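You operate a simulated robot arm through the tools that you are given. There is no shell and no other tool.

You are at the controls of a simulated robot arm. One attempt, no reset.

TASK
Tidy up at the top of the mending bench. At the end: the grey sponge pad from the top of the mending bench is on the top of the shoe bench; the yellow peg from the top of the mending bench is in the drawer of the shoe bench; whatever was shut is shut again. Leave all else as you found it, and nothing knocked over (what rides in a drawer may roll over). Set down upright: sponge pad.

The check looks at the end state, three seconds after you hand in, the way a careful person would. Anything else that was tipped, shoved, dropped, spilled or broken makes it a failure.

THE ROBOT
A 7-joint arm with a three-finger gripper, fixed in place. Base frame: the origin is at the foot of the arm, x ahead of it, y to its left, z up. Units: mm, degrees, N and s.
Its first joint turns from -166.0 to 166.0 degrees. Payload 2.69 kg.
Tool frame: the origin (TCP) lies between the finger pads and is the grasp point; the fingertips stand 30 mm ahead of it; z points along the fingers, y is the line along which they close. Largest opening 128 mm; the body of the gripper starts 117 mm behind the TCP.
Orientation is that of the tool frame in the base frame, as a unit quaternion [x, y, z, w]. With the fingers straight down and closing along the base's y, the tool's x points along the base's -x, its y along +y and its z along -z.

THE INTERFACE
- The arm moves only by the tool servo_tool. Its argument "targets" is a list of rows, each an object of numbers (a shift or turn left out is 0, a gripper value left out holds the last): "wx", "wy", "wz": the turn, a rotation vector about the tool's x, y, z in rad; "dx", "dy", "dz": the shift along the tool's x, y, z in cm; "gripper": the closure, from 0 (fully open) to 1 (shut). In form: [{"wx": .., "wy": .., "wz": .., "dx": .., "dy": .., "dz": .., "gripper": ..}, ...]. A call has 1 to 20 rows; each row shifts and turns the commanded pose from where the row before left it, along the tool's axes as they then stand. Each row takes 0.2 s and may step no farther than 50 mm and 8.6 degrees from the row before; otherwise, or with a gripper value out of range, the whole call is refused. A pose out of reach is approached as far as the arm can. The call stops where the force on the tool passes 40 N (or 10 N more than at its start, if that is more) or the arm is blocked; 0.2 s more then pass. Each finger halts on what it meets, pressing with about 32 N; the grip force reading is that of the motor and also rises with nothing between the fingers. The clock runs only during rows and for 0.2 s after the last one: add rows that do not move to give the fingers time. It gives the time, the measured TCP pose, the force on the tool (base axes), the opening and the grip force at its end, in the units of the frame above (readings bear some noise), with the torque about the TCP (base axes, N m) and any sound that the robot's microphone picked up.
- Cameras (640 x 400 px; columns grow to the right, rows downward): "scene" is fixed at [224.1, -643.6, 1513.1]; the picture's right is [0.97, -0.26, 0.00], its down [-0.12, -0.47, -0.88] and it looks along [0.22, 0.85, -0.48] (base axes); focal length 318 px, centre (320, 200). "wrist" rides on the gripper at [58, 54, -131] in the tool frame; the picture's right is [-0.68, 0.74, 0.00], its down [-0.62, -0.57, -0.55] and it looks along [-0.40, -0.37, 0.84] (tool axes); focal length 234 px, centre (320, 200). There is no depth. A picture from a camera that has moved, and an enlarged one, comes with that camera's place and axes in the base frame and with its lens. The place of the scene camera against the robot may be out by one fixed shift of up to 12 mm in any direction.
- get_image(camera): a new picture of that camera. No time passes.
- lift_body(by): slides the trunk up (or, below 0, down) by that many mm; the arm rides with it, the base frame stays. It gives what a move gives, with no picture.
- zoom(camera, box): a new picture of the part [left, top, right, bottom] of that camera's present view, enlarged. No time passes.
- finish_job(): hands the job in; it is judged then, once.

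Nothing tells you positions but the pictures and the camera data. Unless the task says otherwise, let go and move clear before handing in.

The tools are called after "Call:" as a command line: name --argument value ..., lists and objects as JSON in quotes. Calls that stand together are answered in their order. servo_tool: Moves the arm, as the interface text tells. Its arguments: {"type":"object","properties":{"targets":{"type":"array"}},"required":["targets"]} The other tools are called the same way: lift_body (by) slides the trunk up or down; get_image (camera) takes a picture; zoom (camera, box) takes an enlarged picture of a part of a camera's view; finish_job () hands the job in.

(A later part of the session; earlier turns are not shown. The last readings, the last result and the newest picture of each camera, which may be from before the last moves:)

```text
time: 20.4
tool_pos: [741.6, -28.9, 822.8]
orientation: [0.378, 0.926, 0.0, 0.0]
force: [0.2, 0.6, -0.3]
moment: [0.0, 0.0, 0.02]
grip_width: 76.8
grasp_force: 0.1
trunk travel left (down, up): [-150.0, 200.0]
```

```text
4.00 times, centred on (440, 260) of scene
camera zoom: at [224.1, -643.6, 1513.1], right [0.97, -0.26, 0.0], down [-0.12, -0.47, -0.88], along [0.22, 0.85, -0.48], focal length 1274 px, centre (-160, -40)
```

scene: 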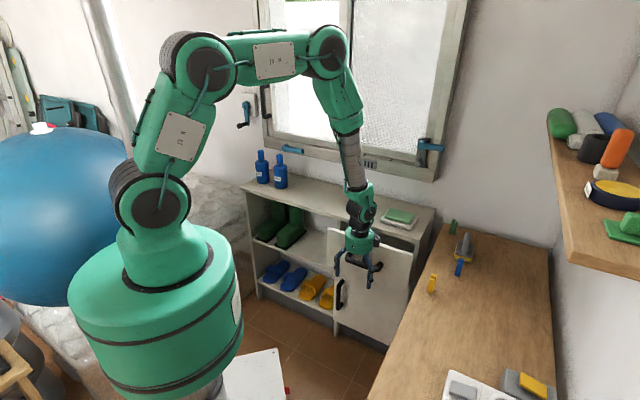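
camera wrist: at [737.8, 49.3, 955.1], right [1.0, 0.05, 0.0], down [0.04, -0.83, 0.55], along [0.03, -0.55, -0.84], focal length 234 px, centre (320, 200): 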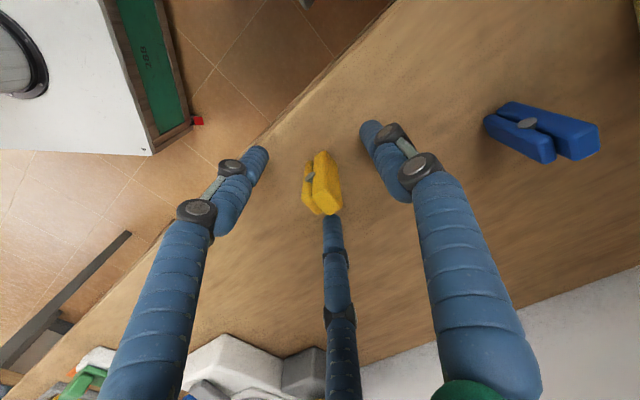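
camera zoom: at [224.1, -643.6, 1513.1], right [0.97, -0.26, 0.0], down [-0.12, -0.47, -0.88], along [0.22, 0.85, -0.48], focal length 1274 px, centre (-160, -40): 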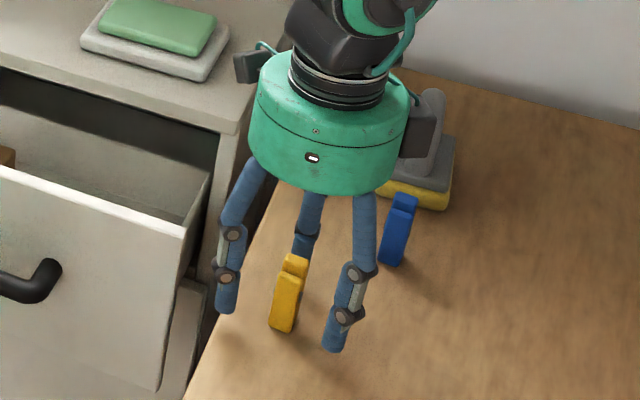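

Call:
servo_tool --targets '[{"gripper": 0.6}, {"gripper": 0.7}, {"gripper": 0.8}, {"gripper": 0.9}, {"gripper": 1.0}, {"gripper": 1.0}, {}]'

Call:
get_image --camera "wrist"

Call:
zoom --camera "scene" --box '[390, 210, 490, 310]'

```text
time: 22.0
tool_pos: [741.9, -26.8, 823.8]
orientation: [0.378, 0.926, 0.0, 0.0]
force: [0.1, 0.4, -0.2]
moment: [0.01, 0.02, 0.0]
grip_width: 21.2
grasp_force: 31.8
trunk travel left (down, up): [-150.0, 200.0]
```

```text
taken
camera wrist: at [737.7, 49.3, 955.3], right [1.0, 0.05, 0.0], down [0.04, -0.83, 0.55], along [0.03, -0.55, -0.84], focal length 234 px, centre (320, 200)
```

wrist: 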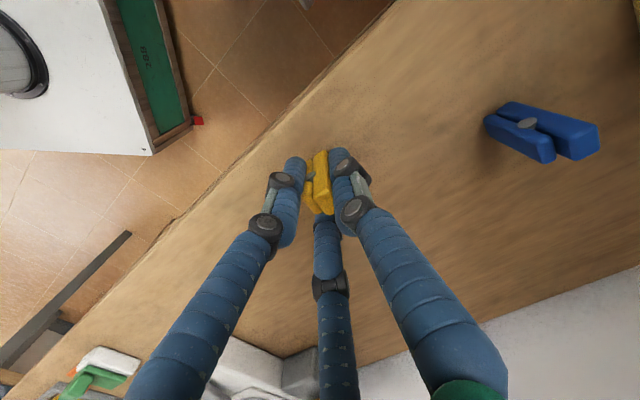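

```text
4.00 times, centred on (440, 260) of scene
camera zoom: at [224.1, -643.6, 1513.1], right [0.97, -0.26, 0.0], down [-0.12, -0.47, -0.88], along [0.22, 0.85, -0.48], focal length 1274 px, centre (-160, -40)
```

zoom: 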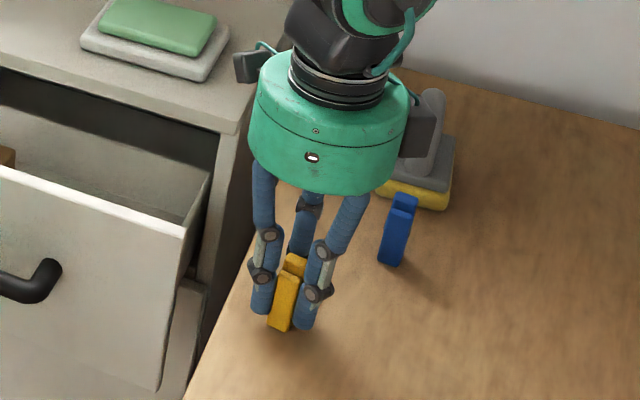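

Peg is gripped (21 mm between pads). Lifting straight up, then carrying it over the open drawer.

Call:
servo_tool --targets '[{"dz": -1}, {"dz": -3}, {"dz": -4}, {"dz": -4}, {"dz": -3}, {"dx": 3.4, "dy": 1.7}, {"dx": 3.4, "dy": 1.7}, {"dx": 3.4, "dy": 1.7}, {"dx": 3.4, "dy": 1.7}, {"dx": 3.4, "dy": 1.7}, {"dx": 3.4, "dy": 1.7}, {"dx": 3.4, "dy": 1.7}, {"dx": 3.4, "dy": 1.0}, {}]'

Call:
get_image --camera "wrist"

Call:
zoom --camera "scene" --box '[300, 150, 460, 310]'

```text
time: 25.0
tool_pos: [637.1, 254.0, 973.2]
orientation: [0.378, 0.926, 0.0, 0.0]
force: [0.1, 0.5, 0.3]
moment: [-0.03, -0.03, 0.02]
grip_width: 21.8
grasp_force: 32.2
trunk travel left (down, up): [-150.0, 200.0]
```

```text
taken
camera wrist: at [633.2, 331.9, 1104.5], right [1.0, 0.05, 0.0], down [0.04, -0.83, 0.55], along [0.03, -0.55, -0.84], focal length 234 px, centre (320, 200)
```

wrist: 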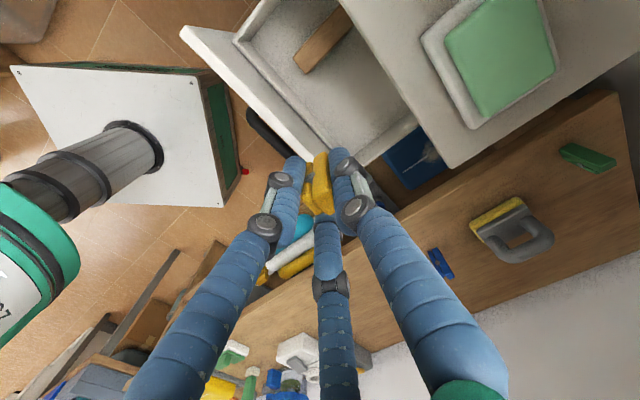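

```text
2.50 times, centred on (380, 230) of scene
camera zoom: at [224.1, -643.6, 1513.1], right [0.97, -0.26, 0.0], down [-0.12, -0.47, -0.88], along [0.22, 0.85, -0.48], focal length 796 px, centre (170, 125)
```

zoom: 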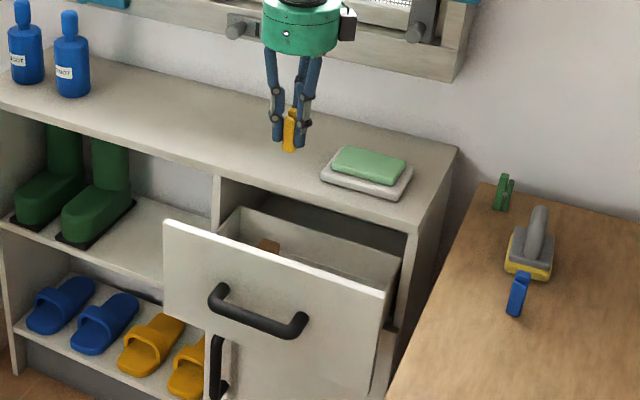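

Drawer interior is visible; the brown item lies on the left. I'll shift toward the free right-centre of the drawer and lower.

Call:
servo_tool --targets '[{"dx": -2.3, "dy": 1.5, "dz": 1}, {"dz": 4.5}, {"dz": 4.5}, {"dz": 4.5}, {"dz": 4.0}, {"dz": 3.0}, {}]'

Call:
get_image --camera "wrist"

Call:
zoom --camera "scene" --box '[320, 180, 440, 300]'

```text
time: 26.6
tool_pos: [664.1, 248.4, 759.1]
orientation: [0.377, 0.926, 0.0, 0.0]
force: [0.4, 0.9, -0.4]
moment: [-0.03, 0.01, 0.02]
grip_width: 22.1
grasp_force: 32.4
trunk travel left (down, up): [-150.0, 200.0]
```

```text
taken
camera wrist: at [660.7, 325.7, 890.7], right [1.0, 0.05, 0.0], down [0.04, -0.83, 0.55], along [0.03, -0.55, -0.84], focal length 234 px, centre (320, 200)
```

wrist: 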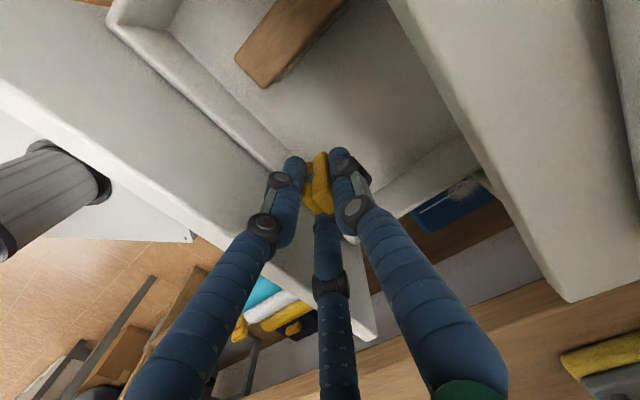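

```text
3.33 times, centred on (380, 240) of scene
camera zoom: at [224.1, -643.6, 1513.1], right [0.97, -0.26, 0.0], down [-0.12, -0.47, -0.88], along [0.22, 0.85, -0.48], focal length 1062 px, centre (120, 67)
```

zoom: 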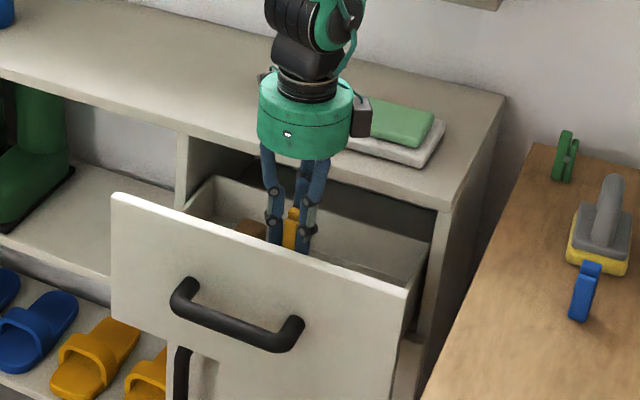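

The peg is inside the drawer outline. I'll back off 10 mm from the bench edge (camera clearance) and lower gently.

Call:
servo_tool --targets '[{"dy": -1.0}, {"dz": 1.0}, {"dz": 1.0}, {"dz": 1.0}, {"dz": 1.0}, {}]'

Call:
get_image --camera "wrist"

Call:
zoom --camera "scene" --box '[320, 180, 440, 300]'

```text
time: 28.0
tool_pos: [657.1, 242.4, 719.2]
orientation: [0.378, 0.926, 0.0, 0.0]
force: [-0.7, -0.2, -1.1]
moment: [0.02, 0.02, -0.01]
grip_width: 21.8
grasp_force: 32.1
trunk travel left (down, up): [-150.0, 200.0]
```

```text
taken
camera wrist: at [653.0, 319.1, 850.3], right [1.0, 0.05, 0.0], down [0.04, -0.83, 0.55], along [0.03, -0.55, -0.84], focal length 234 px, centre (320, 200)
```

wrist: 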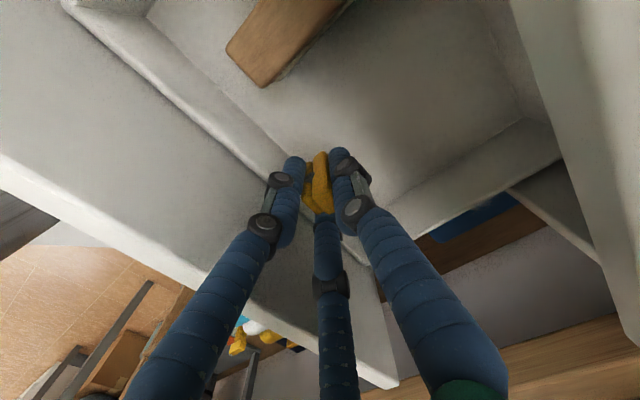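

```text
3.33 times, centred on (380, 240) of scene
camera zoom: at [224.1, -643.6, 1513.1], right [0.97, -0.26, 0.0], down [-0.12, -0.47, -0.88], along [0.22, 0.85, -0.48], focal length 1062 px, centre (120, 67)
```

zoom: 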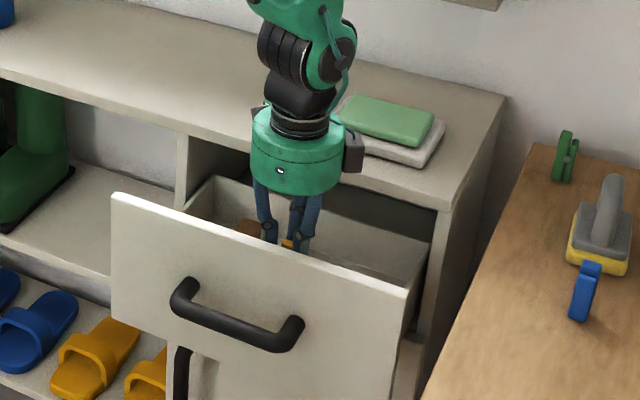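

There's still about 60 mm below the peg. I'll lower about 33 mm more with force watch, then release partially.

Call:
servo_tool --targets '[{"dz": 0.9}, {"dz": 0.8}, {"dz": 0.8}, {"dz": 0.8}, {}]'

Call:
get_image --camera "wrist"

Call:
zoom --camera "scene" --box '[320, 180, 440, 300]'

```text
time: 29.2
tool_pos: [655.5, 241.8, 685.7]
orientation: [0.377, 0.926, 0.0, -0.001]
force: [0.7, -0.2, -0.8]
moment: [-0.02, 0.01, 0.01]
grip_width: 21.8
grasp_force: 31.8
trunk travel left (down, up): [-150.0, 200.0]
```

```text
taken
camera wrist: at [652.4, 319.0, 816.6], right [1.0, 0.05, 0.0], down [0.04, -0.83, 0.55], along [0.03, -0.55, -0.84], focal length 234 px, centre (320, 200)
```

wrist: 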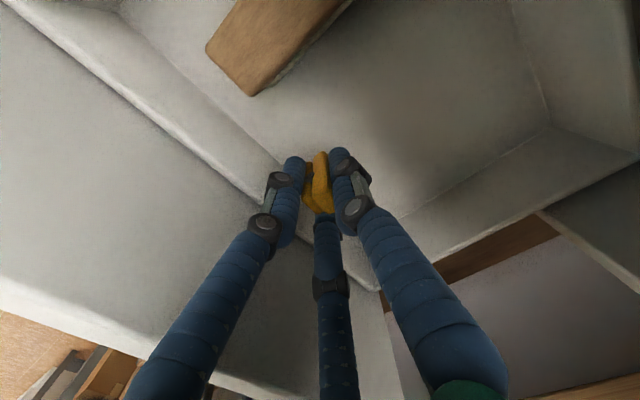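

```text
3.33 times, centred on (380, 240) of scene
camera zoom: at [224.1, -643.6, 1513.1], right [0.97, -0.26, 0.0], down [-0.12, -0.47, -0.88], along [0.22, 0.85, -0.48], focal length 1062 px, centre (120, 67)
```

zoom: 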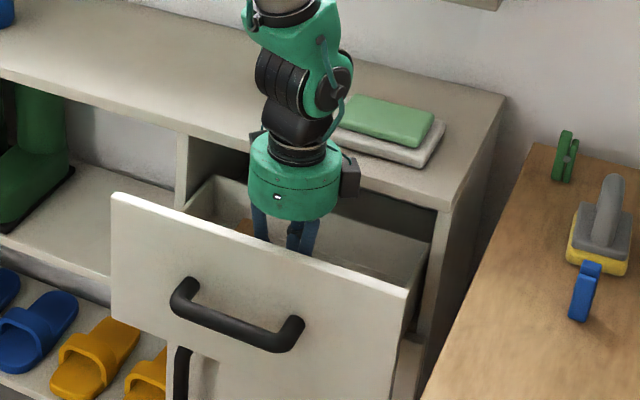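

Call:
zoom --camera "wrist" --box '[240, 100, 440, 225]'

Call:
zoom --camera "wrist" --box '[0, 0, 320, 200]'

```text
3.20 times, centred on (340, 162) of wrist
camera zoom: at [652.4, 319.0, 816.6], right [1.0, 0.05, 0.0], down [0.04, -0.83, 0.55], along [0.03, -0.55, -0.84], focal length 749 px, centre (256, 320)
```

zoom: 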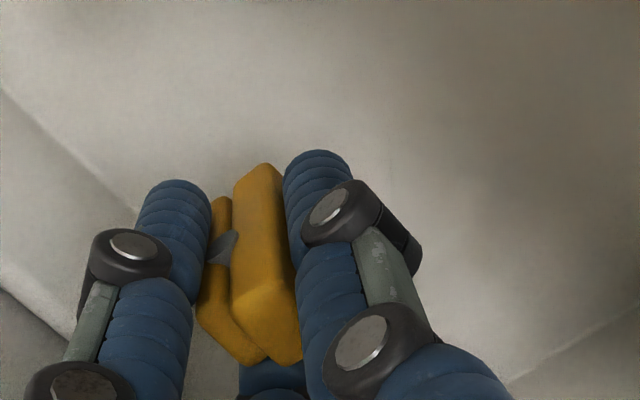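

```text
2.00 times, centred on (160, 100) of wrist
camera zoom: at [652.4, 319.0, 816.6], right [1.0, 0.05, 0.0], down [0.04, -0.83, 0.55], along [0.03, -0.55, -0.84], focal length 468 px, centre (640, 400)
```

zoom: 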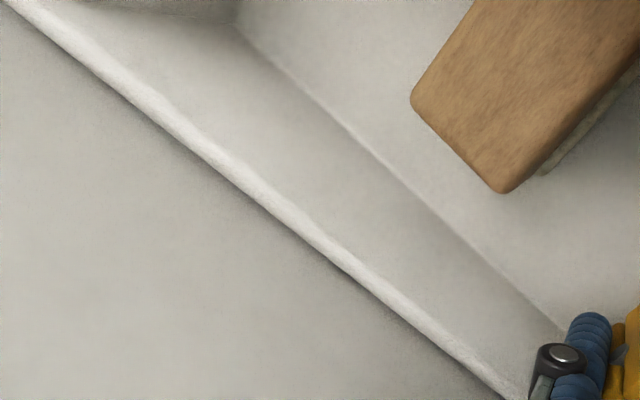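

Drawer floor is about z=615, the peg bottom about 645. I'll lower 8 mm more and open just enough to release (about 38 mm).

Call:
servo_tool --targets '[{"dz": 0.8}, {"gripper": 0.8}, {"gripper": 0.75}, {"gripper": 0.7}, {}]'

Call:
zoom --camera "wrist" --box '[240, 80, 440, 225]'

```text
time: 30.4
tool_pos: [656.2, 242.0, 677.5]
orientation: [0.378, 0.926, 0.0, 0.0]
force: [0.3, -0.5, -0.7]
moment: [-0.03, -0.01, -0.02]
grip_width: 38.4
grasp_force: 0.1
trunk travel left (down, up): [-150.0, 200.0]
```

```text
2.76 times, centred on (340, 152) of wrist
camera zoom: at [652.2, 319.2, 809.2], right [1.0, 0.05, 0.0], down [0.04, -0.83, 0.55], along [0.03, -0.55, -0.84], focal length 646 px, centre (265, 331)
```

zoom: 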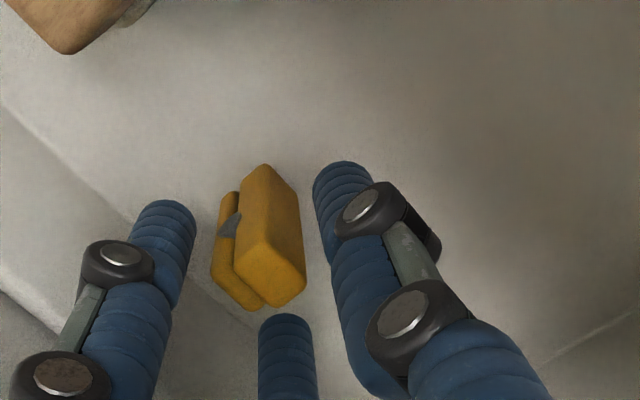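

The peg stands in the drawer. I'll rise out, back off in front of the drawer, open the fingers, and then push the handle with the outside of the leading finger.

Call:
servo_tool --targets '[{"dz": -2}, {"dz": -4}, {"dz": -4}, {"dz": -4}, {"dz": -4}, {"dx": 0.4, "dy": -4.2}, {"dx": 0.4, "dy": -4.2}, {"dx": 0.4, "dy": -4.2}, {"dx": 0.4, "dy": -4.2}, {"dx": 0.4, "dy": -4.2, "gripper": 0}, {}, {}]'

Call:
get_image --camera "wrist"

Call:
zoom --camera "scene" --box '[300, 160, 460, 320]'

```text
time: 33.0
tool_pos: [495.3, 106.3, 857.7]
orientation: [0.377, 0.926, 0.0, -0.001]
force: [-0.3, 0.2, 0.3]
moment: [-0.03, 0.0, -0.01]
grip_width: 127.9
grasp_force: 0.1
trunk travel left (down, up): [-150.0, 200.0]
```

```text
taken
camera wrist: at [491.2, 182.9, 989.6], right [1.0, 0.05, 0.0], down [0.04, -0.83, 0.55], along [0.03, -0.55, -0.84], focal length 234 px, centre (320, 200)
```

wrist: 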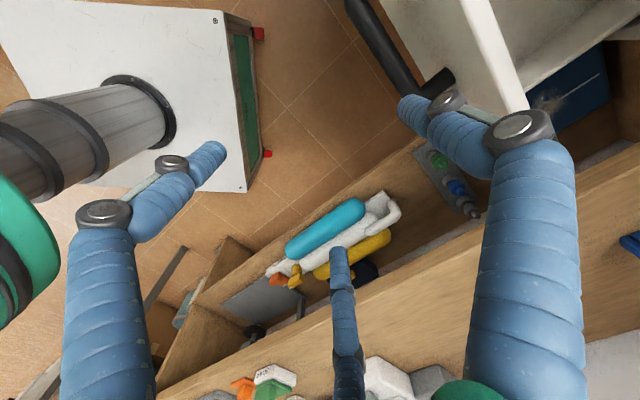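

```text
2.50 times, centred on (380, 240) of scene
camera zoom: at [224.1, -643.6, 1513.1], right [0.97, -0.26, 0.0], down [-0.12, -0.47, -0.88], along [0.22, 0.85, -0.48], focal length 796 px, centre (170, 100)
```

zoom: 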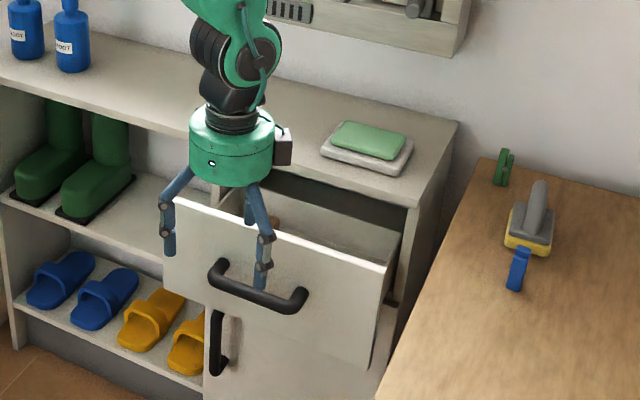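

Descending in front of the handle, then pushing.

Call:
servo_tool --targets '[{"dy": -0.8, "dz": 1}, {"dz": 4}, {"dz": 4}, {"dz": 4}, {"dz": 2.2}, {}]'

Call:
get_image --camera "wrist"

Call:
zoom --camera "scene" --box '[300, 180, 460, 340]'

```text
time: 34.4
tool_pos: [489.8, 99.8, 706.0]
orientation: [0.378, 0.926, 0.0, 0.0]
force: [-0.1, 0.6, 0.1]
moment: [0.01, 0.05, 0.02]
grip_width: 127.8
grasp_force: 0.1
trunk travel left (down, up): [-150.0, 200.0]
```

```text
taken
camera wrist: at [486.5, 177.3, 837.1], right [1.0, 0.05, 0.0], down [0.04, -0.83, 0.55], along [0.03, -0.55, -0.84], focal length 234 px, centre (320, 200)
```

wrist: 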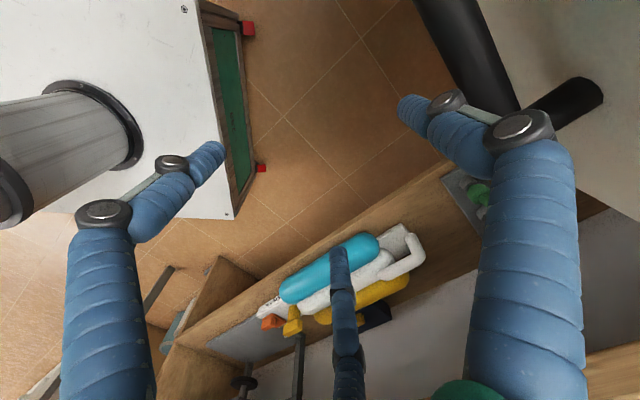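

```text
2.50 times, centred on (380, 260) of scene
camera zoom: at [224.1, -643.6, 1513.1], right [0.97, -0.26, 0.0], down [-0.12, -0.47, -0.88], along [0.22, 0.85, -0.48], focal length 796 px, centre (170, 50)
```

zoom: 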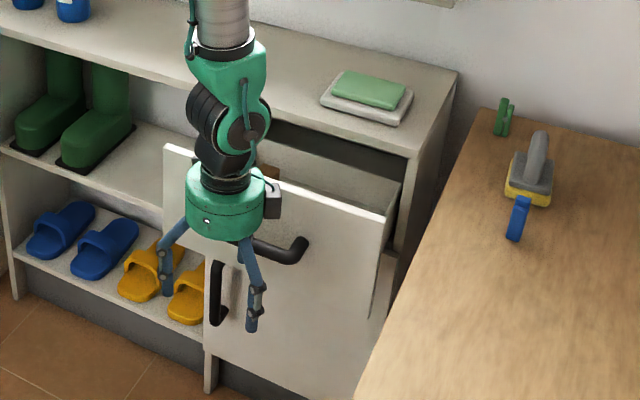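

Call:
servo_tool --targets '[{"dy": 1.0}, {"dy": 0.8}, {"dy": 0.8}, {"dy": 1.0}, {"dy": 1.0}, {"dy": 1.0}, {"dy": 1.0}, {"dy": 1.0}, {"dy": 1.0}, {"dy": 1.0}, {"dy": 1.0}, {"dy": 1.0}, {"dy": 1.0}, {"dy": 1.0}, {"dy": 1.0}, {"dy": 1.0}]'

Call:
zoom --camera "scene" --box '[300, 180, 460, 340]'

```text
time: 37.8
tool_pos: [598.4, 210.4, 704.7]
orientation: [0.378, 0.926, 0.001, 0.0]
force: [0.7, 0.1, 0.2]
moment: [0.01, -0.02, 0.02]
grip_width: 128.5
grasp_force: 0.0
trunk travel left (down, up): [-150.0, 200.0]
```

```text
2.50 times, centred on (380, 260) of scene
camera zoom: at [224.1, -643.6, 1513.1], right [0.97, -0.26, 0.0], down [-0.12, -0.47, -0.88], along [0.22, 0.85, -0.48], focal length 796 px, centre (170, 50)
```

zoom: 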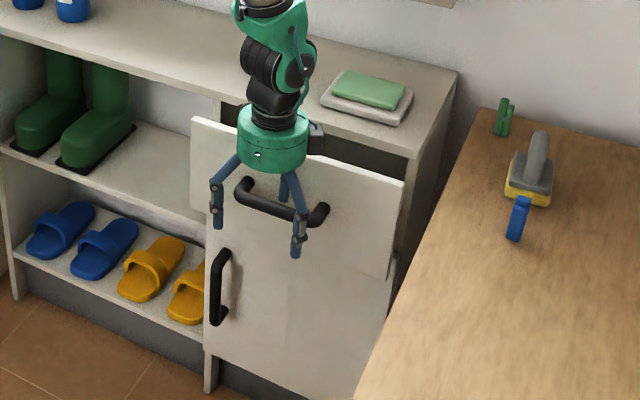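

Call:
get_image --camera "wrist"

Call:
zoom --camera "scene" --box '[340, 200, 420, 280]'

```text
taken
camera wrist: at [594.6, 288.7, 836.8], right [1.0, 0.05, 0.0], down [0.05, -0.83, 0.55], along [0.03, -0.55, -0.84], focal length 234 px, centre (320, 200)
```

wrist: 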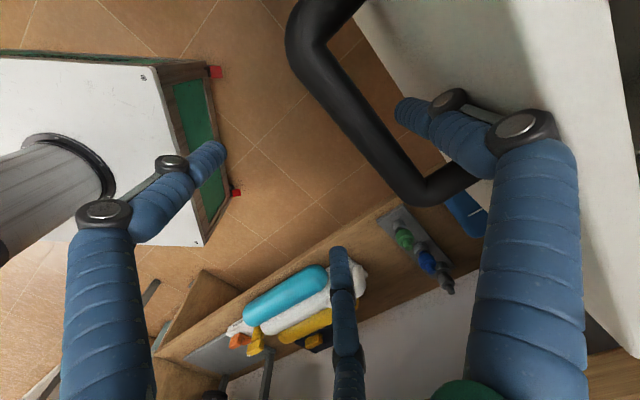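

```text
5.00 times, centred on (380, 240) of scene
camera zoom: at [224.1, -643.6, 1513.1], right [0.97, -0.26, 0.0], down [-0.12, -0.47, -0.88], along [0.22, 0.85, -0.48], focal length 1592 px, centre (20, 0)
```

zoom: 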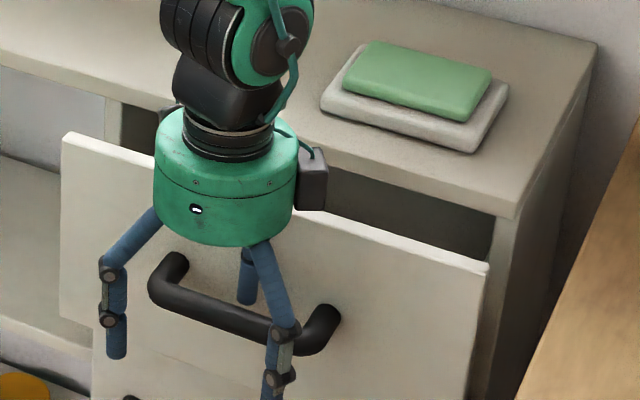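

The finger passed into the gap and is pushing directly on the drawer panel, which works equally well. I'll continue pushing till the drawer meets its stop.

Call:
servo_tool --targets '[{"dy": 1.0}, {"dy": 1.0}, {"dy": 1.0}, {"dy": 1.0}, {"dy": 1.0}, {"dy": 0.8}, {"dy": 0.6}, {}]'

Call:
get_image --camera "wrist"

Call:
zoom --camera "scene" --box '[320, 180, 440, 280]'

```text
time: 39.6
tool_pos: [643.1, 256.2, 705.4]
orientation: [0.378, 0.926, 0.0, -0.001]
force: [-0.6, -1.4, 0.1]
moment: [0.06, 0.0, -0.04]
grip_width: 126.8
grasp_force: 0.0
trunk travel left (down, up): [-150.0, 200.0]
```

```text
taken
camera wrist: at [639.3, 334.6, 836.7], right [1.0, 0.05, 0.0], down [0.04, -0.83, 0.55], along [0.03, -0.55, -0.84], focal length 234 px, centre (320, 200)
```

wrist: 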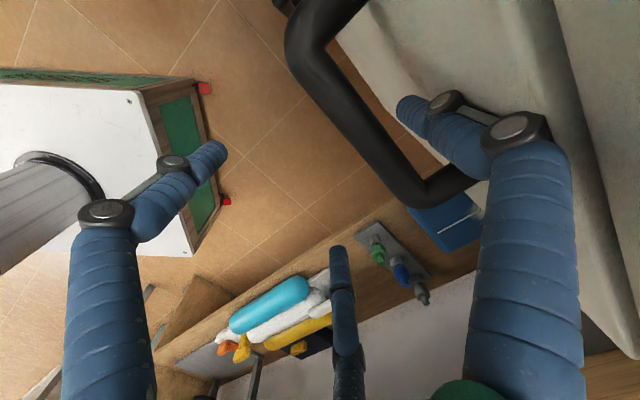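

```text
4.00 times, centred on (380, 230) of scene
camera zoom: at [224.1, -643.6, 1513.1], right [0.97, -0.26, 0.0], down [-0.12, -0.47, -0.88], along [0.22, 0.85, -0.48], focal length 1274 px, centre (80, 80)
```

zoom: 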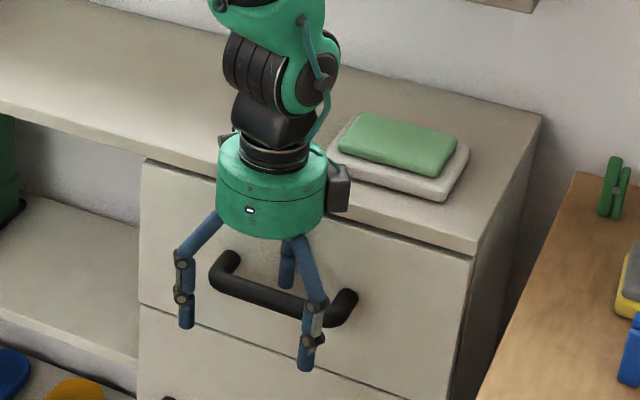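

Nearly closed; about 5 mm seems to remain. Pushing a bit more.

Call:
servo_tool --targets '[{"dy": 0.4}, {"dy": 0.4}, {"dy": 0.3}, {}]'

Call:
zoom --camera "scene" --box '[320, 180, 440, 280]'

```text
time: 40.6
tool_pos: [649.9, 263.1, 706.2]
orientation: [0.378, 0.926, 0.0, -0.002]
force: [-13.2, -15.1, 1.5]
moment: [1.19, -0.96, -0.05]
grip_width: 117.2
grasp_force: 0.0
trunk travel left (down, up): [-150.0, 200.0]
```

```text
4.00 times, centred on (380, 230) of scene
camera zoom: at [224.1, -643.6, 1513.1], right [0.97, -0.26, 0.0], down [-0.12, -0.47, -0.88], along [0.22, 0.85, -0.48], focal length 1274 px, centre (80, 80)
```

zoom: 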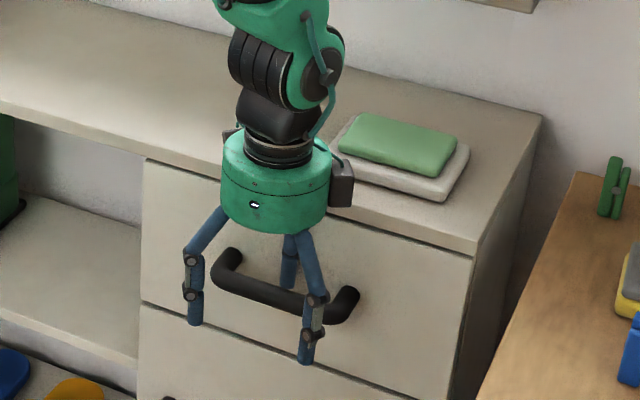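

The drawer is back at its closed stop (same contact depth as at first). I'll back off 8 mm, rise straight up out of the gap, and verify.

Call:
servo_tool --targets '[{"dy": -0.4}, {"dy": -0.4}, {"dz": -1.5}, {"dz": -3}, {"dz": -4}, {"dz": -4}, {"dz": -4}, {"dz": -4}, {"dz": -4}, {}]'

Call:
zoom --camera "scene" --box '[320, 180, 440, 280]'

Call:
get_image --camera "wrist"

```text
time: 42.8
tool_pos: [644.1, 260.4, 951.0]
orientation: [0.378, 0.926, 0.0, 0.0]
force: [-0.2, -0.2, 0.8]
moment: [0.02, -0.03, 0.01]
grip_width: 127.9
grasp_force: 0.0
trunk travel left (down, up): [-150.0, 200.0]
```

```text
4.00 times, centred on (380, 230) of scene
camera zoom: at [224.1, -643.6, 1513.1], right [0.97, -0.26, 0.0], down [-0.12, -0.47, -0.88], along [0.22, 0.85, -0.48], focal length 1274 px, centre (80, 80)
```

zoom: 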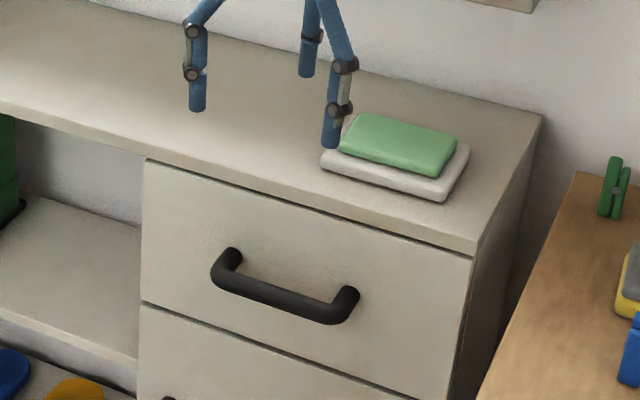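

```text
taken
camera wrist: at [640.4, 337.2, 1082.3], right [1.0, 0.05, 0.0], down [0.04, -0.83, 0.55], along [0.03, -0.55, -0.84], focal length 234 px, centre (320, 200)
```

wrist: 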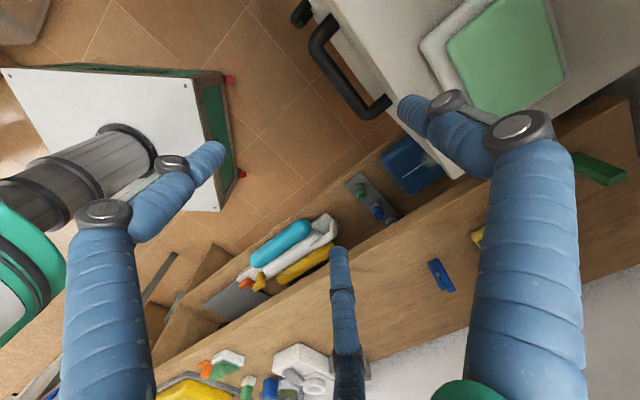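

The drawer is shut exactly as before. Next I turn the tool 90° and move toward the sponge pad at the far end of the mending bench, staying high.

Call:
servo_tool --targets '[{"wz": -0.1428, "gripper": 0.45}, {"wz": -0.1428}, {"wz": -0.1428}, {"wz": -0.1428}, {"wz": -0.1428}, {"wz": -0.1428}, {"wz": -0.1428}, {"wz": -0.1428}, {"wz": -0.1428}, {"wz": -0.1428}, {"wz": -0.1428}, {"dx": -1.2, "dy": -4.1}, {"dx": -1.2, "dy": -4.1}, {"dx": -1.2, "dy": -4.1}, {"dx": -1.2, "dy": -4.1}, {"dx": -1.2, "dy": -4.1}, {"dx": -1.2, "dy": -4.1}, {}]'

Call:
get_image --camera "wrist"

Call:
get_image --camera "scene"

```text
time: 46.6
tool_pos: [872.8, 138.9, 949.9]
orientation: [-0.387, 0.922, 0.0, -0.001]
force: [0.9, 0.2, -0.7]
moment: [0.02, 0.06, -0.02]
grip_width: 70.5
grasp_force: 0.0
trunk travel left (down, up): [-150.0, 200.0]
```

```text
taken
camera wrist: at [793.4, 133.1, 1081.0], right [-0.05, 1.0, 0.0], down [0.84, 0.04, 0.55], along [0.55, 0.03, -0.84], focal length 234 px, centre (320, 200)
```

wrist: 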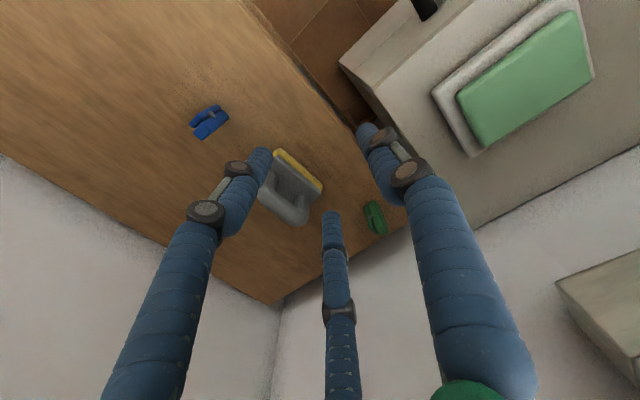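

```text
taken
```

scene: 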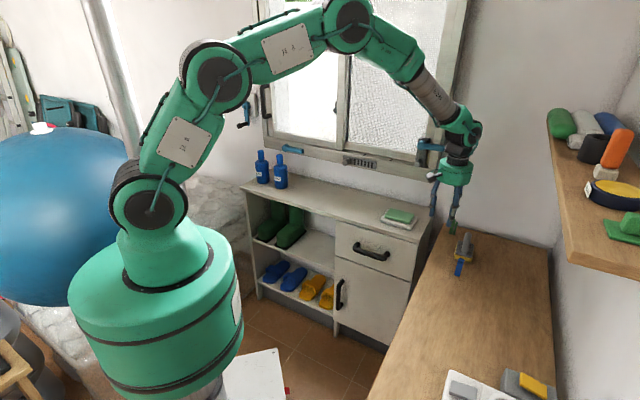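

Call:
zoom --camera "wrist" --box '[240, 130, 400, 250]'

Call:
zoom --camera "scene" --box '[410, 180, 510, 280]'

```text
3.33 times, centred on (320, 190) of wrist
camera zoom: at [793.4, 133.1, 1081.0], right [-0.05, 1.0, 0.0], down [0.84, 0.04, 0.55], along [0.55, 0.03, -0.84], focal length 781 px, centre (320, 233)
```

zoom: 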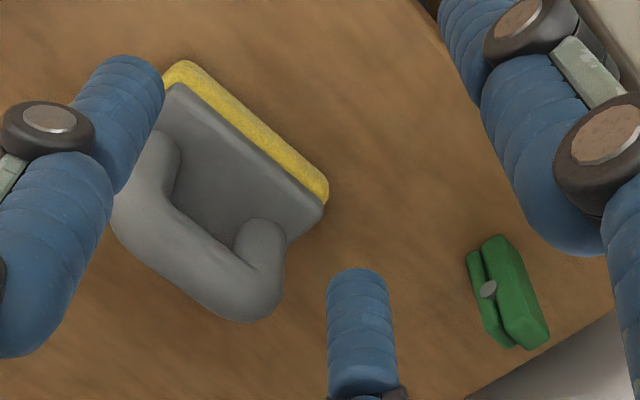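

```text
4.00 times, centred on (460, 230) of scene
camera zoom: at [224.1, -643.6, 1513.1], right [0.97, -0.26, 0.0], down [-0.12, -0.47, -0.88], along [0.22, 0.85, -0.48], focal length 1274 px, centre (-240, 80)
```

zoom: 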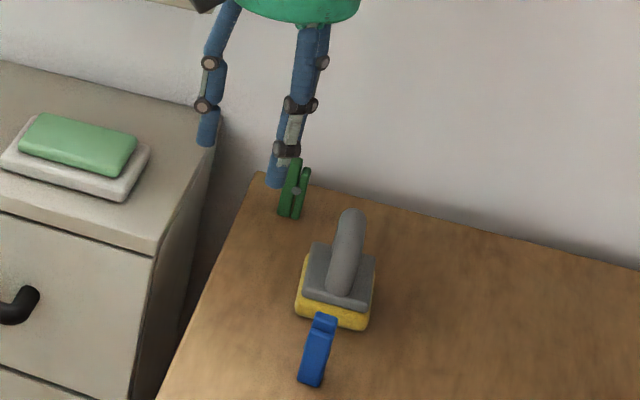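

Re-measured (correcting a crop offset): the pad's centre is about (954,95), handle bar axis at z≈853 running at 45°, plate top ≈ z 800. I'll move above it, tool straight down.

Call:
servo_tool --targets '[{"dx": -0.78, "dy": -2.98}, {"dx": -0.78, "dy": -2.98}, {"dx": -0.78, "dy": -2.98}, {}, {}]'

Call:
get_image --camera "wrist"

Call:
zoom --camera "scene" --box '[410, 160, 530, 280]'

```text
time: 47.8
tool_pos: [950.8, 93.6, 950.2]
orientation: [-0.387, 0.922, 0.0, 0.0]
force: [-0.3, -0.1, 1.1]
moment: [-0.02, -0.02, 0.02]
grip_width: 70.3
grasp_force: 0.0
trunk travel left (down, up): [-150.0, 200.0]
```

```text
taken
camera wrist: at [872.9, 87.3, 1082.1], right [-0.05, 1.0, 0.0], down [0.83, 0.04, 0.55], along [0.55, 0.03, -0.84], focal length 234 px, centre (320, 200)
```

wrist: 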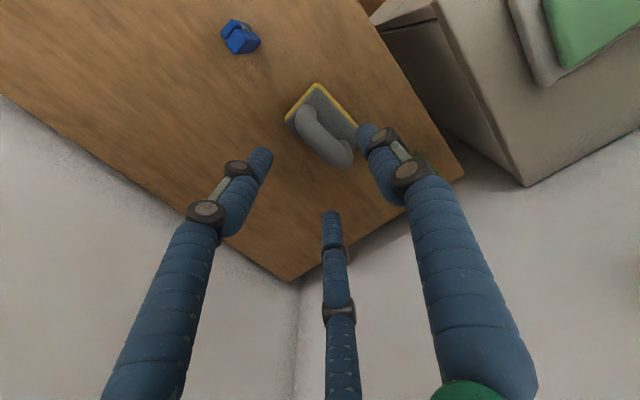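

```text
3.33 times, centred on (470, 220) of scene
camera zoom: at [224.1, -643.6, 1513.1], right [0.97, -0.26, 0.0], down [-0.12, -0.47, -0.88], along [0.22, 0.85, -0.48], focal length 1062 px, centre (-180, 133)
```

zoom: 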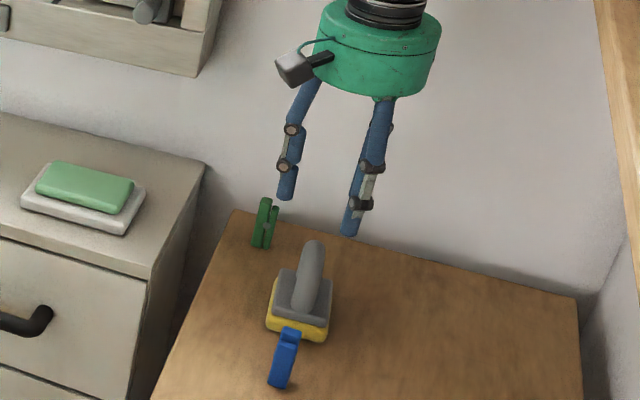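

Call:
zoom --camera "wrist" --box '[260, 70, 388, 190]'

```text
3.33 times, centred on (324, 130) of wrist
camera zoom: at [872.9, 87.3, 1082.1], right [-0.05, 1.0, 0.0], down [0.83, 0.04, 0.55], along [0.55, 0.03, -0.84], focal length 781 px, centre (307, 433)
```

zoom: 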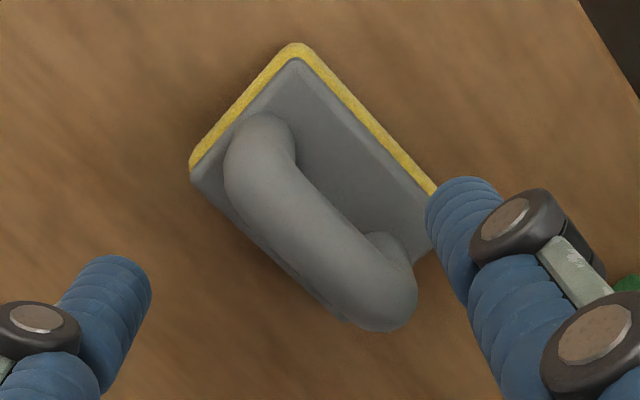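

The bar is centred between the fingers within ~3 mm. Correcting and descending over the bar.

Call:
servo_tool --targets '[{"dy": 0.3, "dz": 2.5}, {"dz": 2.5}, {"dz": 2.0}, {"dz": 2.0}, {"dz": 1.2}, {}]'

Call:
get_image --camera "wrist"

Call:
zoom --camera "scene" --box '[410, 180, 530, 280]'

```text
time: 49.2
tool_pos: [950.5, 95.4, 849.0]
orientation: [-0.387, 0.922, 0.001, 0.0]
force: [0.7, -0.6, 0.1]
moment: [0.01, 0.03, 0.01]
grip_width: 70.3
grasp_force: 0.1
trunk travel left (down, up): [-150.0, 200.0]
```

```text
taken
camera wrist: at [871.3, 88.9, 979.6], right [-0.05, 1.0, 0.0], down [0.83, 0.04, 0.55], along [0.55, 0.03, -0.84], focal length 234 px, centre (320, 200)
```

wrist: 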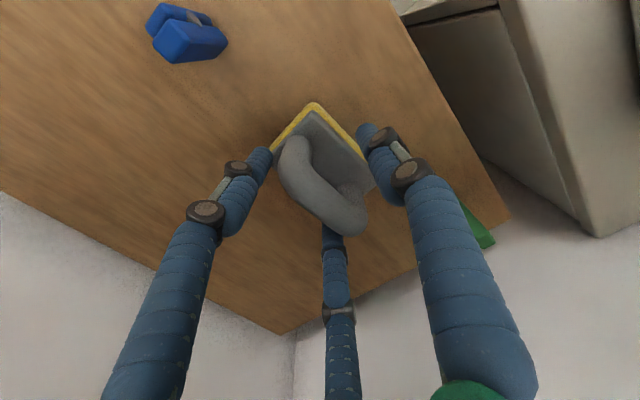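

```text
4.00 times, centred on (470, 230) of scene
camera zoom: at [224.1, -643.6, 1513.1], right [0.97, -0.26, 0.0], down [-0.12, -0.47, -0.88], along [0.22, 0.85, -0.48], focal length 1274 px, centre (-280, 80)
```

zoom: 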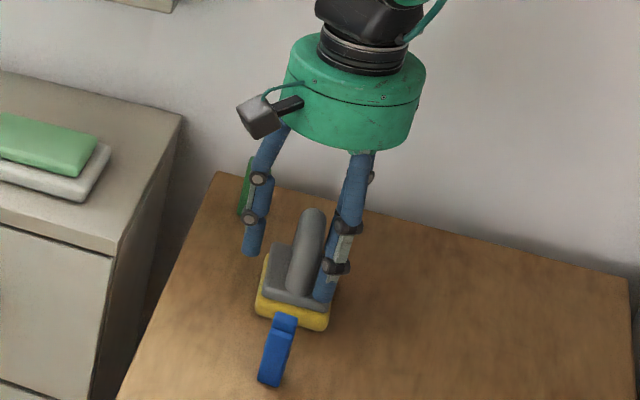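

The fingers straddle the bar. Closing gently.

Call:
servo_tool --targets '[{"gripper": 0.6}, {"gripper": 0.7}, {"gripper": 0.76}, {"gripper": 0.82}, {"gripper": 0.9}, {"gripper": 1.0}, {"gripper": 1.0}, {}]'

Call:
get_image --camera "wrist"

Call:
zoom --camera "scene" --box '[410, 180, 530, 280]'

```text
time: 51.0
tool_pos: [950.6, 95.1, 848.5]
orientation: [-0.387, 0.922, 0.0, 0.0]
force: [1.2, -0.7, 0.9]
moment: [-0.12, -0.02, 0.03]
grip_width: 30.9
grasp_force: 31.6
trunk travel left (down, up): [-150.0, 200.0]
```

```text
taken
camera wrist: at [871.1, 88.9, 980.0], right [-0.05, 1.0, 0.0], down [0.83, 0.04, 0.55], along [0.55, 0.03, -0.84], focal length 234 px, centre (320, 200)
```

wrist: 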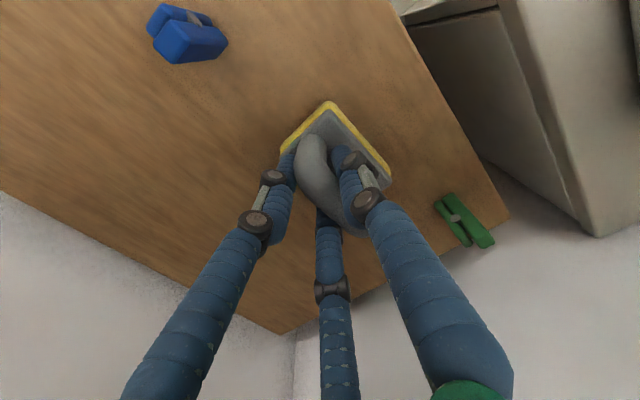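

```text
4.00 times, centred on (470, 230) of scene
camera zoom: at [224.1, -643.6, 1513.1], right [0.97, -0.26, 0.0], down [-0.12, -0.47, -0.88], along [0.22, 0.85, -0.48], focal length 1274 px, centre (-280, 80)
```

zoom: 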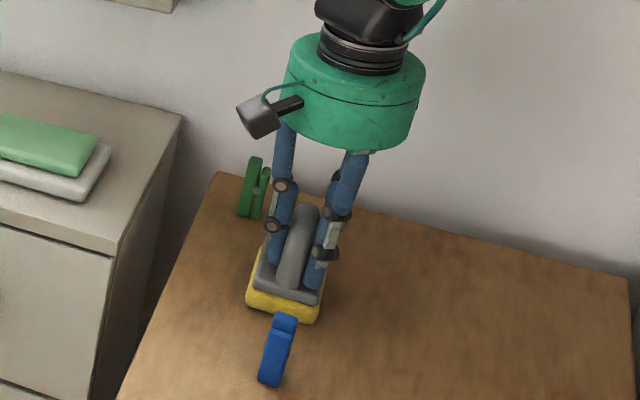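

The bar is gripped firmly. Lifting slowly and checking the pad hangs level.

Call:
servo_tool --targets '[{"dz": -0.5}, {"dz": -1}, {"dz": -2}, {"dz": -3}, {"dz": -3}, {"dz": -2.5}, {}]'

Call:
get_image --camera "wrist"

Call:
zoom --camera "scene" --box '[410, 160, 530, 280]'

```text
time: 52.6
tool_pos: [948.9, 96.4, 969.3]
orientation: [-0.387, 0.922, 0.0, 0.0]
force: [-0.1, -0.3, -0.7]
moment: [-0.04, -0.04, -0.01]
grip_width: 29.3
grasp_force: 31.7
trunk travel left (down, up): [-150.0, 200.0]
```

```text
taken
camera wrist: at [870.1, 89.7, 1100.3], right [-0.05, 1.0, 0.0], down [0.83, 0.04, 0.55], along [0.55, 0.03, -0.84], focal length 234 px, centre (320, 200)
```

wrist: 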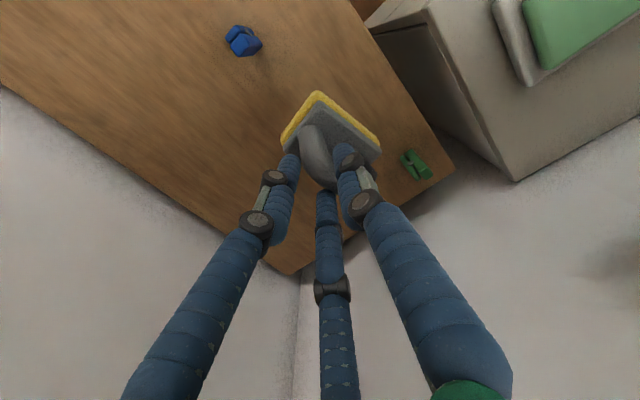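

```text
3.33 times, centred on (470, 220) of scene
camera zoom: at [224.1, -643.6, 1513.1], right [0.97, -0.26, 0.0], down [-0.12, -0.47, -0.88], along [0.22, 0.85, -0.48], focal length 1062 px, centre (-180, 133)
```

zoom: 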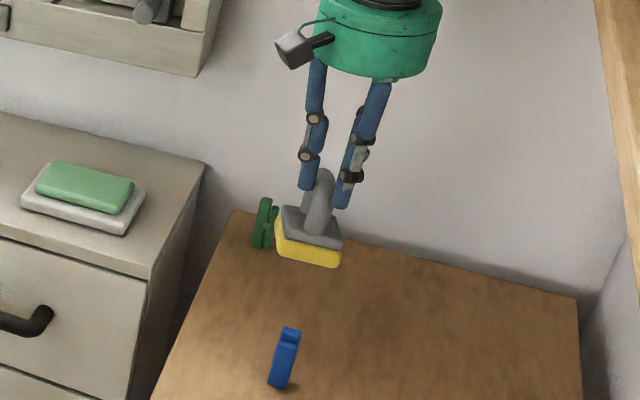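

Call:
zoom --camera "scene" --box '[440, 190, 500, 250]'

Call:
zoom --camera "wrist" --box '[260, 80, 400, 220]'

```text
6.67 times, centred on (470, 220) of scene
camera zoom: at [224.1, -643.6, 1513.1], right [0.97, -0.26, 0.0], down [-0.12, -0.47, -0.88], along [0.22, 0.85, -0.48], focal length 2123 px, centre (-680, 67)
```

zoom: 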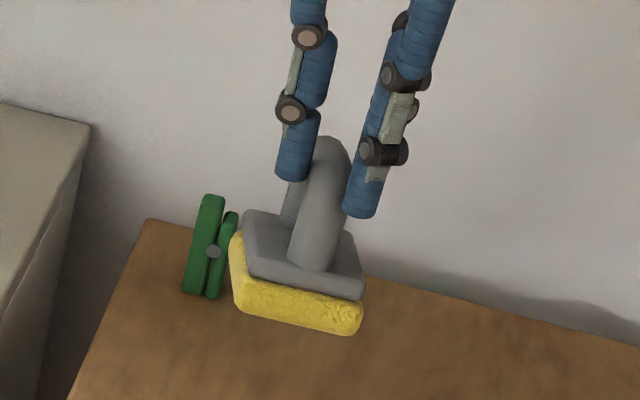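

```text
2.86 times, centred on (330, 150) of wrist
camera zoom: at [870.1, 89.7, 1100.3], right [-0.05, 1.0, 0.0], down [0.83, 0.04, 0.55], along [0.55, 0.03, -0.84], focal length 669 px, centre (291, 343)
```

zoom: 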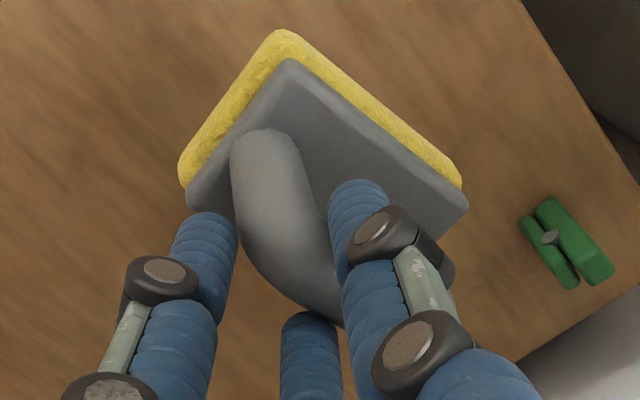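

The pad has slipped lower in the grip and pitched a bit, so this hold isn't secure. I'll lower it back straight down onto the same spot and regrasp deeper.

Call:
servo_tool --targets '[{"dz": 2.5}, {"dz": 3}, {"dz": 2.5}, {"dz": 0.8}]'

Call:
zoom --camera "scene" --box '[420, 190, 500, 270]'

Call:
zoom --camera "wrist" --box '[260, 80, 400, 220]'

```text
time: 53.6
tool_pos: [950.9, 93.5, 881.6]
orientation: [-0.387, 0.922, 0.0, 0.002]
force: [1.7, -5.9, 15.9]
moment: [0.19, -0.58, -0.18]
grip_width: 28.3
grasp_force: 31.9
trunk travel left (down, up): [-150.0, 200.0]
```

```text
5.00 times, centred on (460, 230) of scene
camera zoom: at [224.1, -643.6, 1513.1], right [0.97, -0.26, 0.0], down [-0.12, -0.47, -0.88], along [0.22, 0.85, -0.48], focal length 1592 px, centre (-380, 50)
```

zoom: 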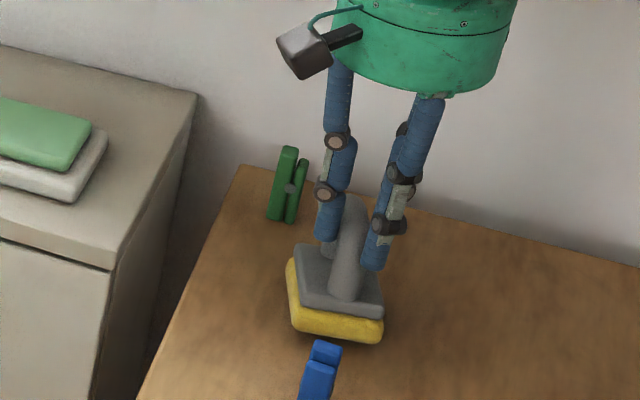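

```text
2.86 times, centred on (330, 150) of wrist
camera zoom: at [871.2, 88.1, 1013.3], right [-0.05, 1.0, 0.0], down [0.83, 0.04, 0.55], along [0.55, 0.03, -0.83], focal length 669 px, centre (291, 343)
```

zoom: 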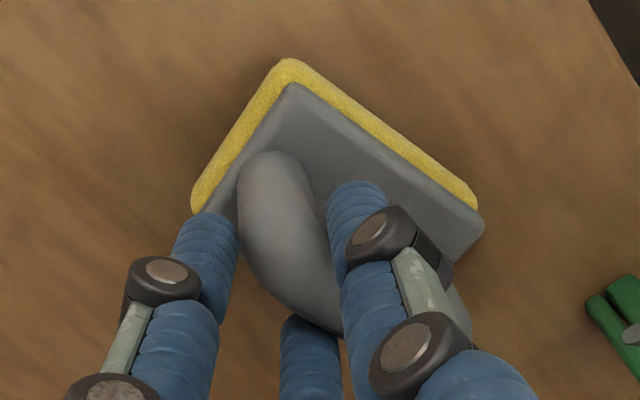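

It is touching the bench again. Opening to let it settle.

Call:
servo_tool --targets '[{"dz": -0.2, "gripper": 0.85}, {"gripper": 0.75}, {"gripper": 0.65}, {"gripper": 0.5}, {}, {}]'

Call:
get_image --camera "wrist"

Call:
zoom --camera "scene" --box '[420, 190, 500, 270]'

```text
time: 55.0
tool_pos: [949.4, 95.0, 882.5]
orientation: [-0.388, 0.922, 0.0, 0.0]
force: [-0.9, 0.0, 0.2]
moment: [-0.03, 0.01, 0.01]
grip_width: 64.0
grasp_force: 0.1
trunk travel left (down, up): [-150.0, 200.0]
```

```text
taken
camera wrist: at [870.9, 89.0, 1013.6], right [-0.05, 1.0, 0.0], down [0.83, 0.04, 0.55], along [0.55, 0.03, -0.84], focal length 234 px, centre (320, 200)
```

wrist: 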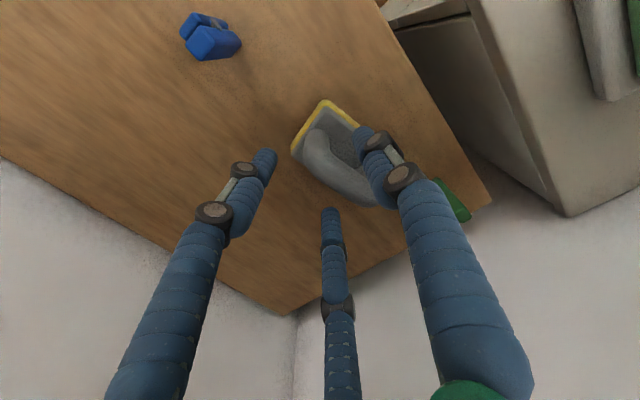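

```text
5.00 times, centred on (460, 230) of scene
camera zoom: at [224.1, -643.6, 1513.1], right [0.97, -0.26, 0.0], down [-0.12, -0.47, -0.88], along [0.22, 0.85, -0.48], focal length 1592 px, centre (-380, 50)
```

zoom: 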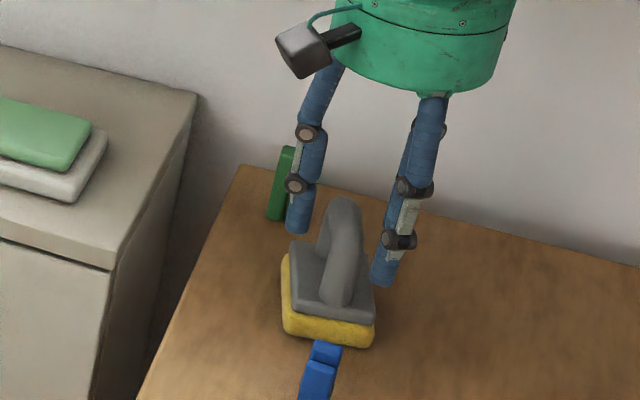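

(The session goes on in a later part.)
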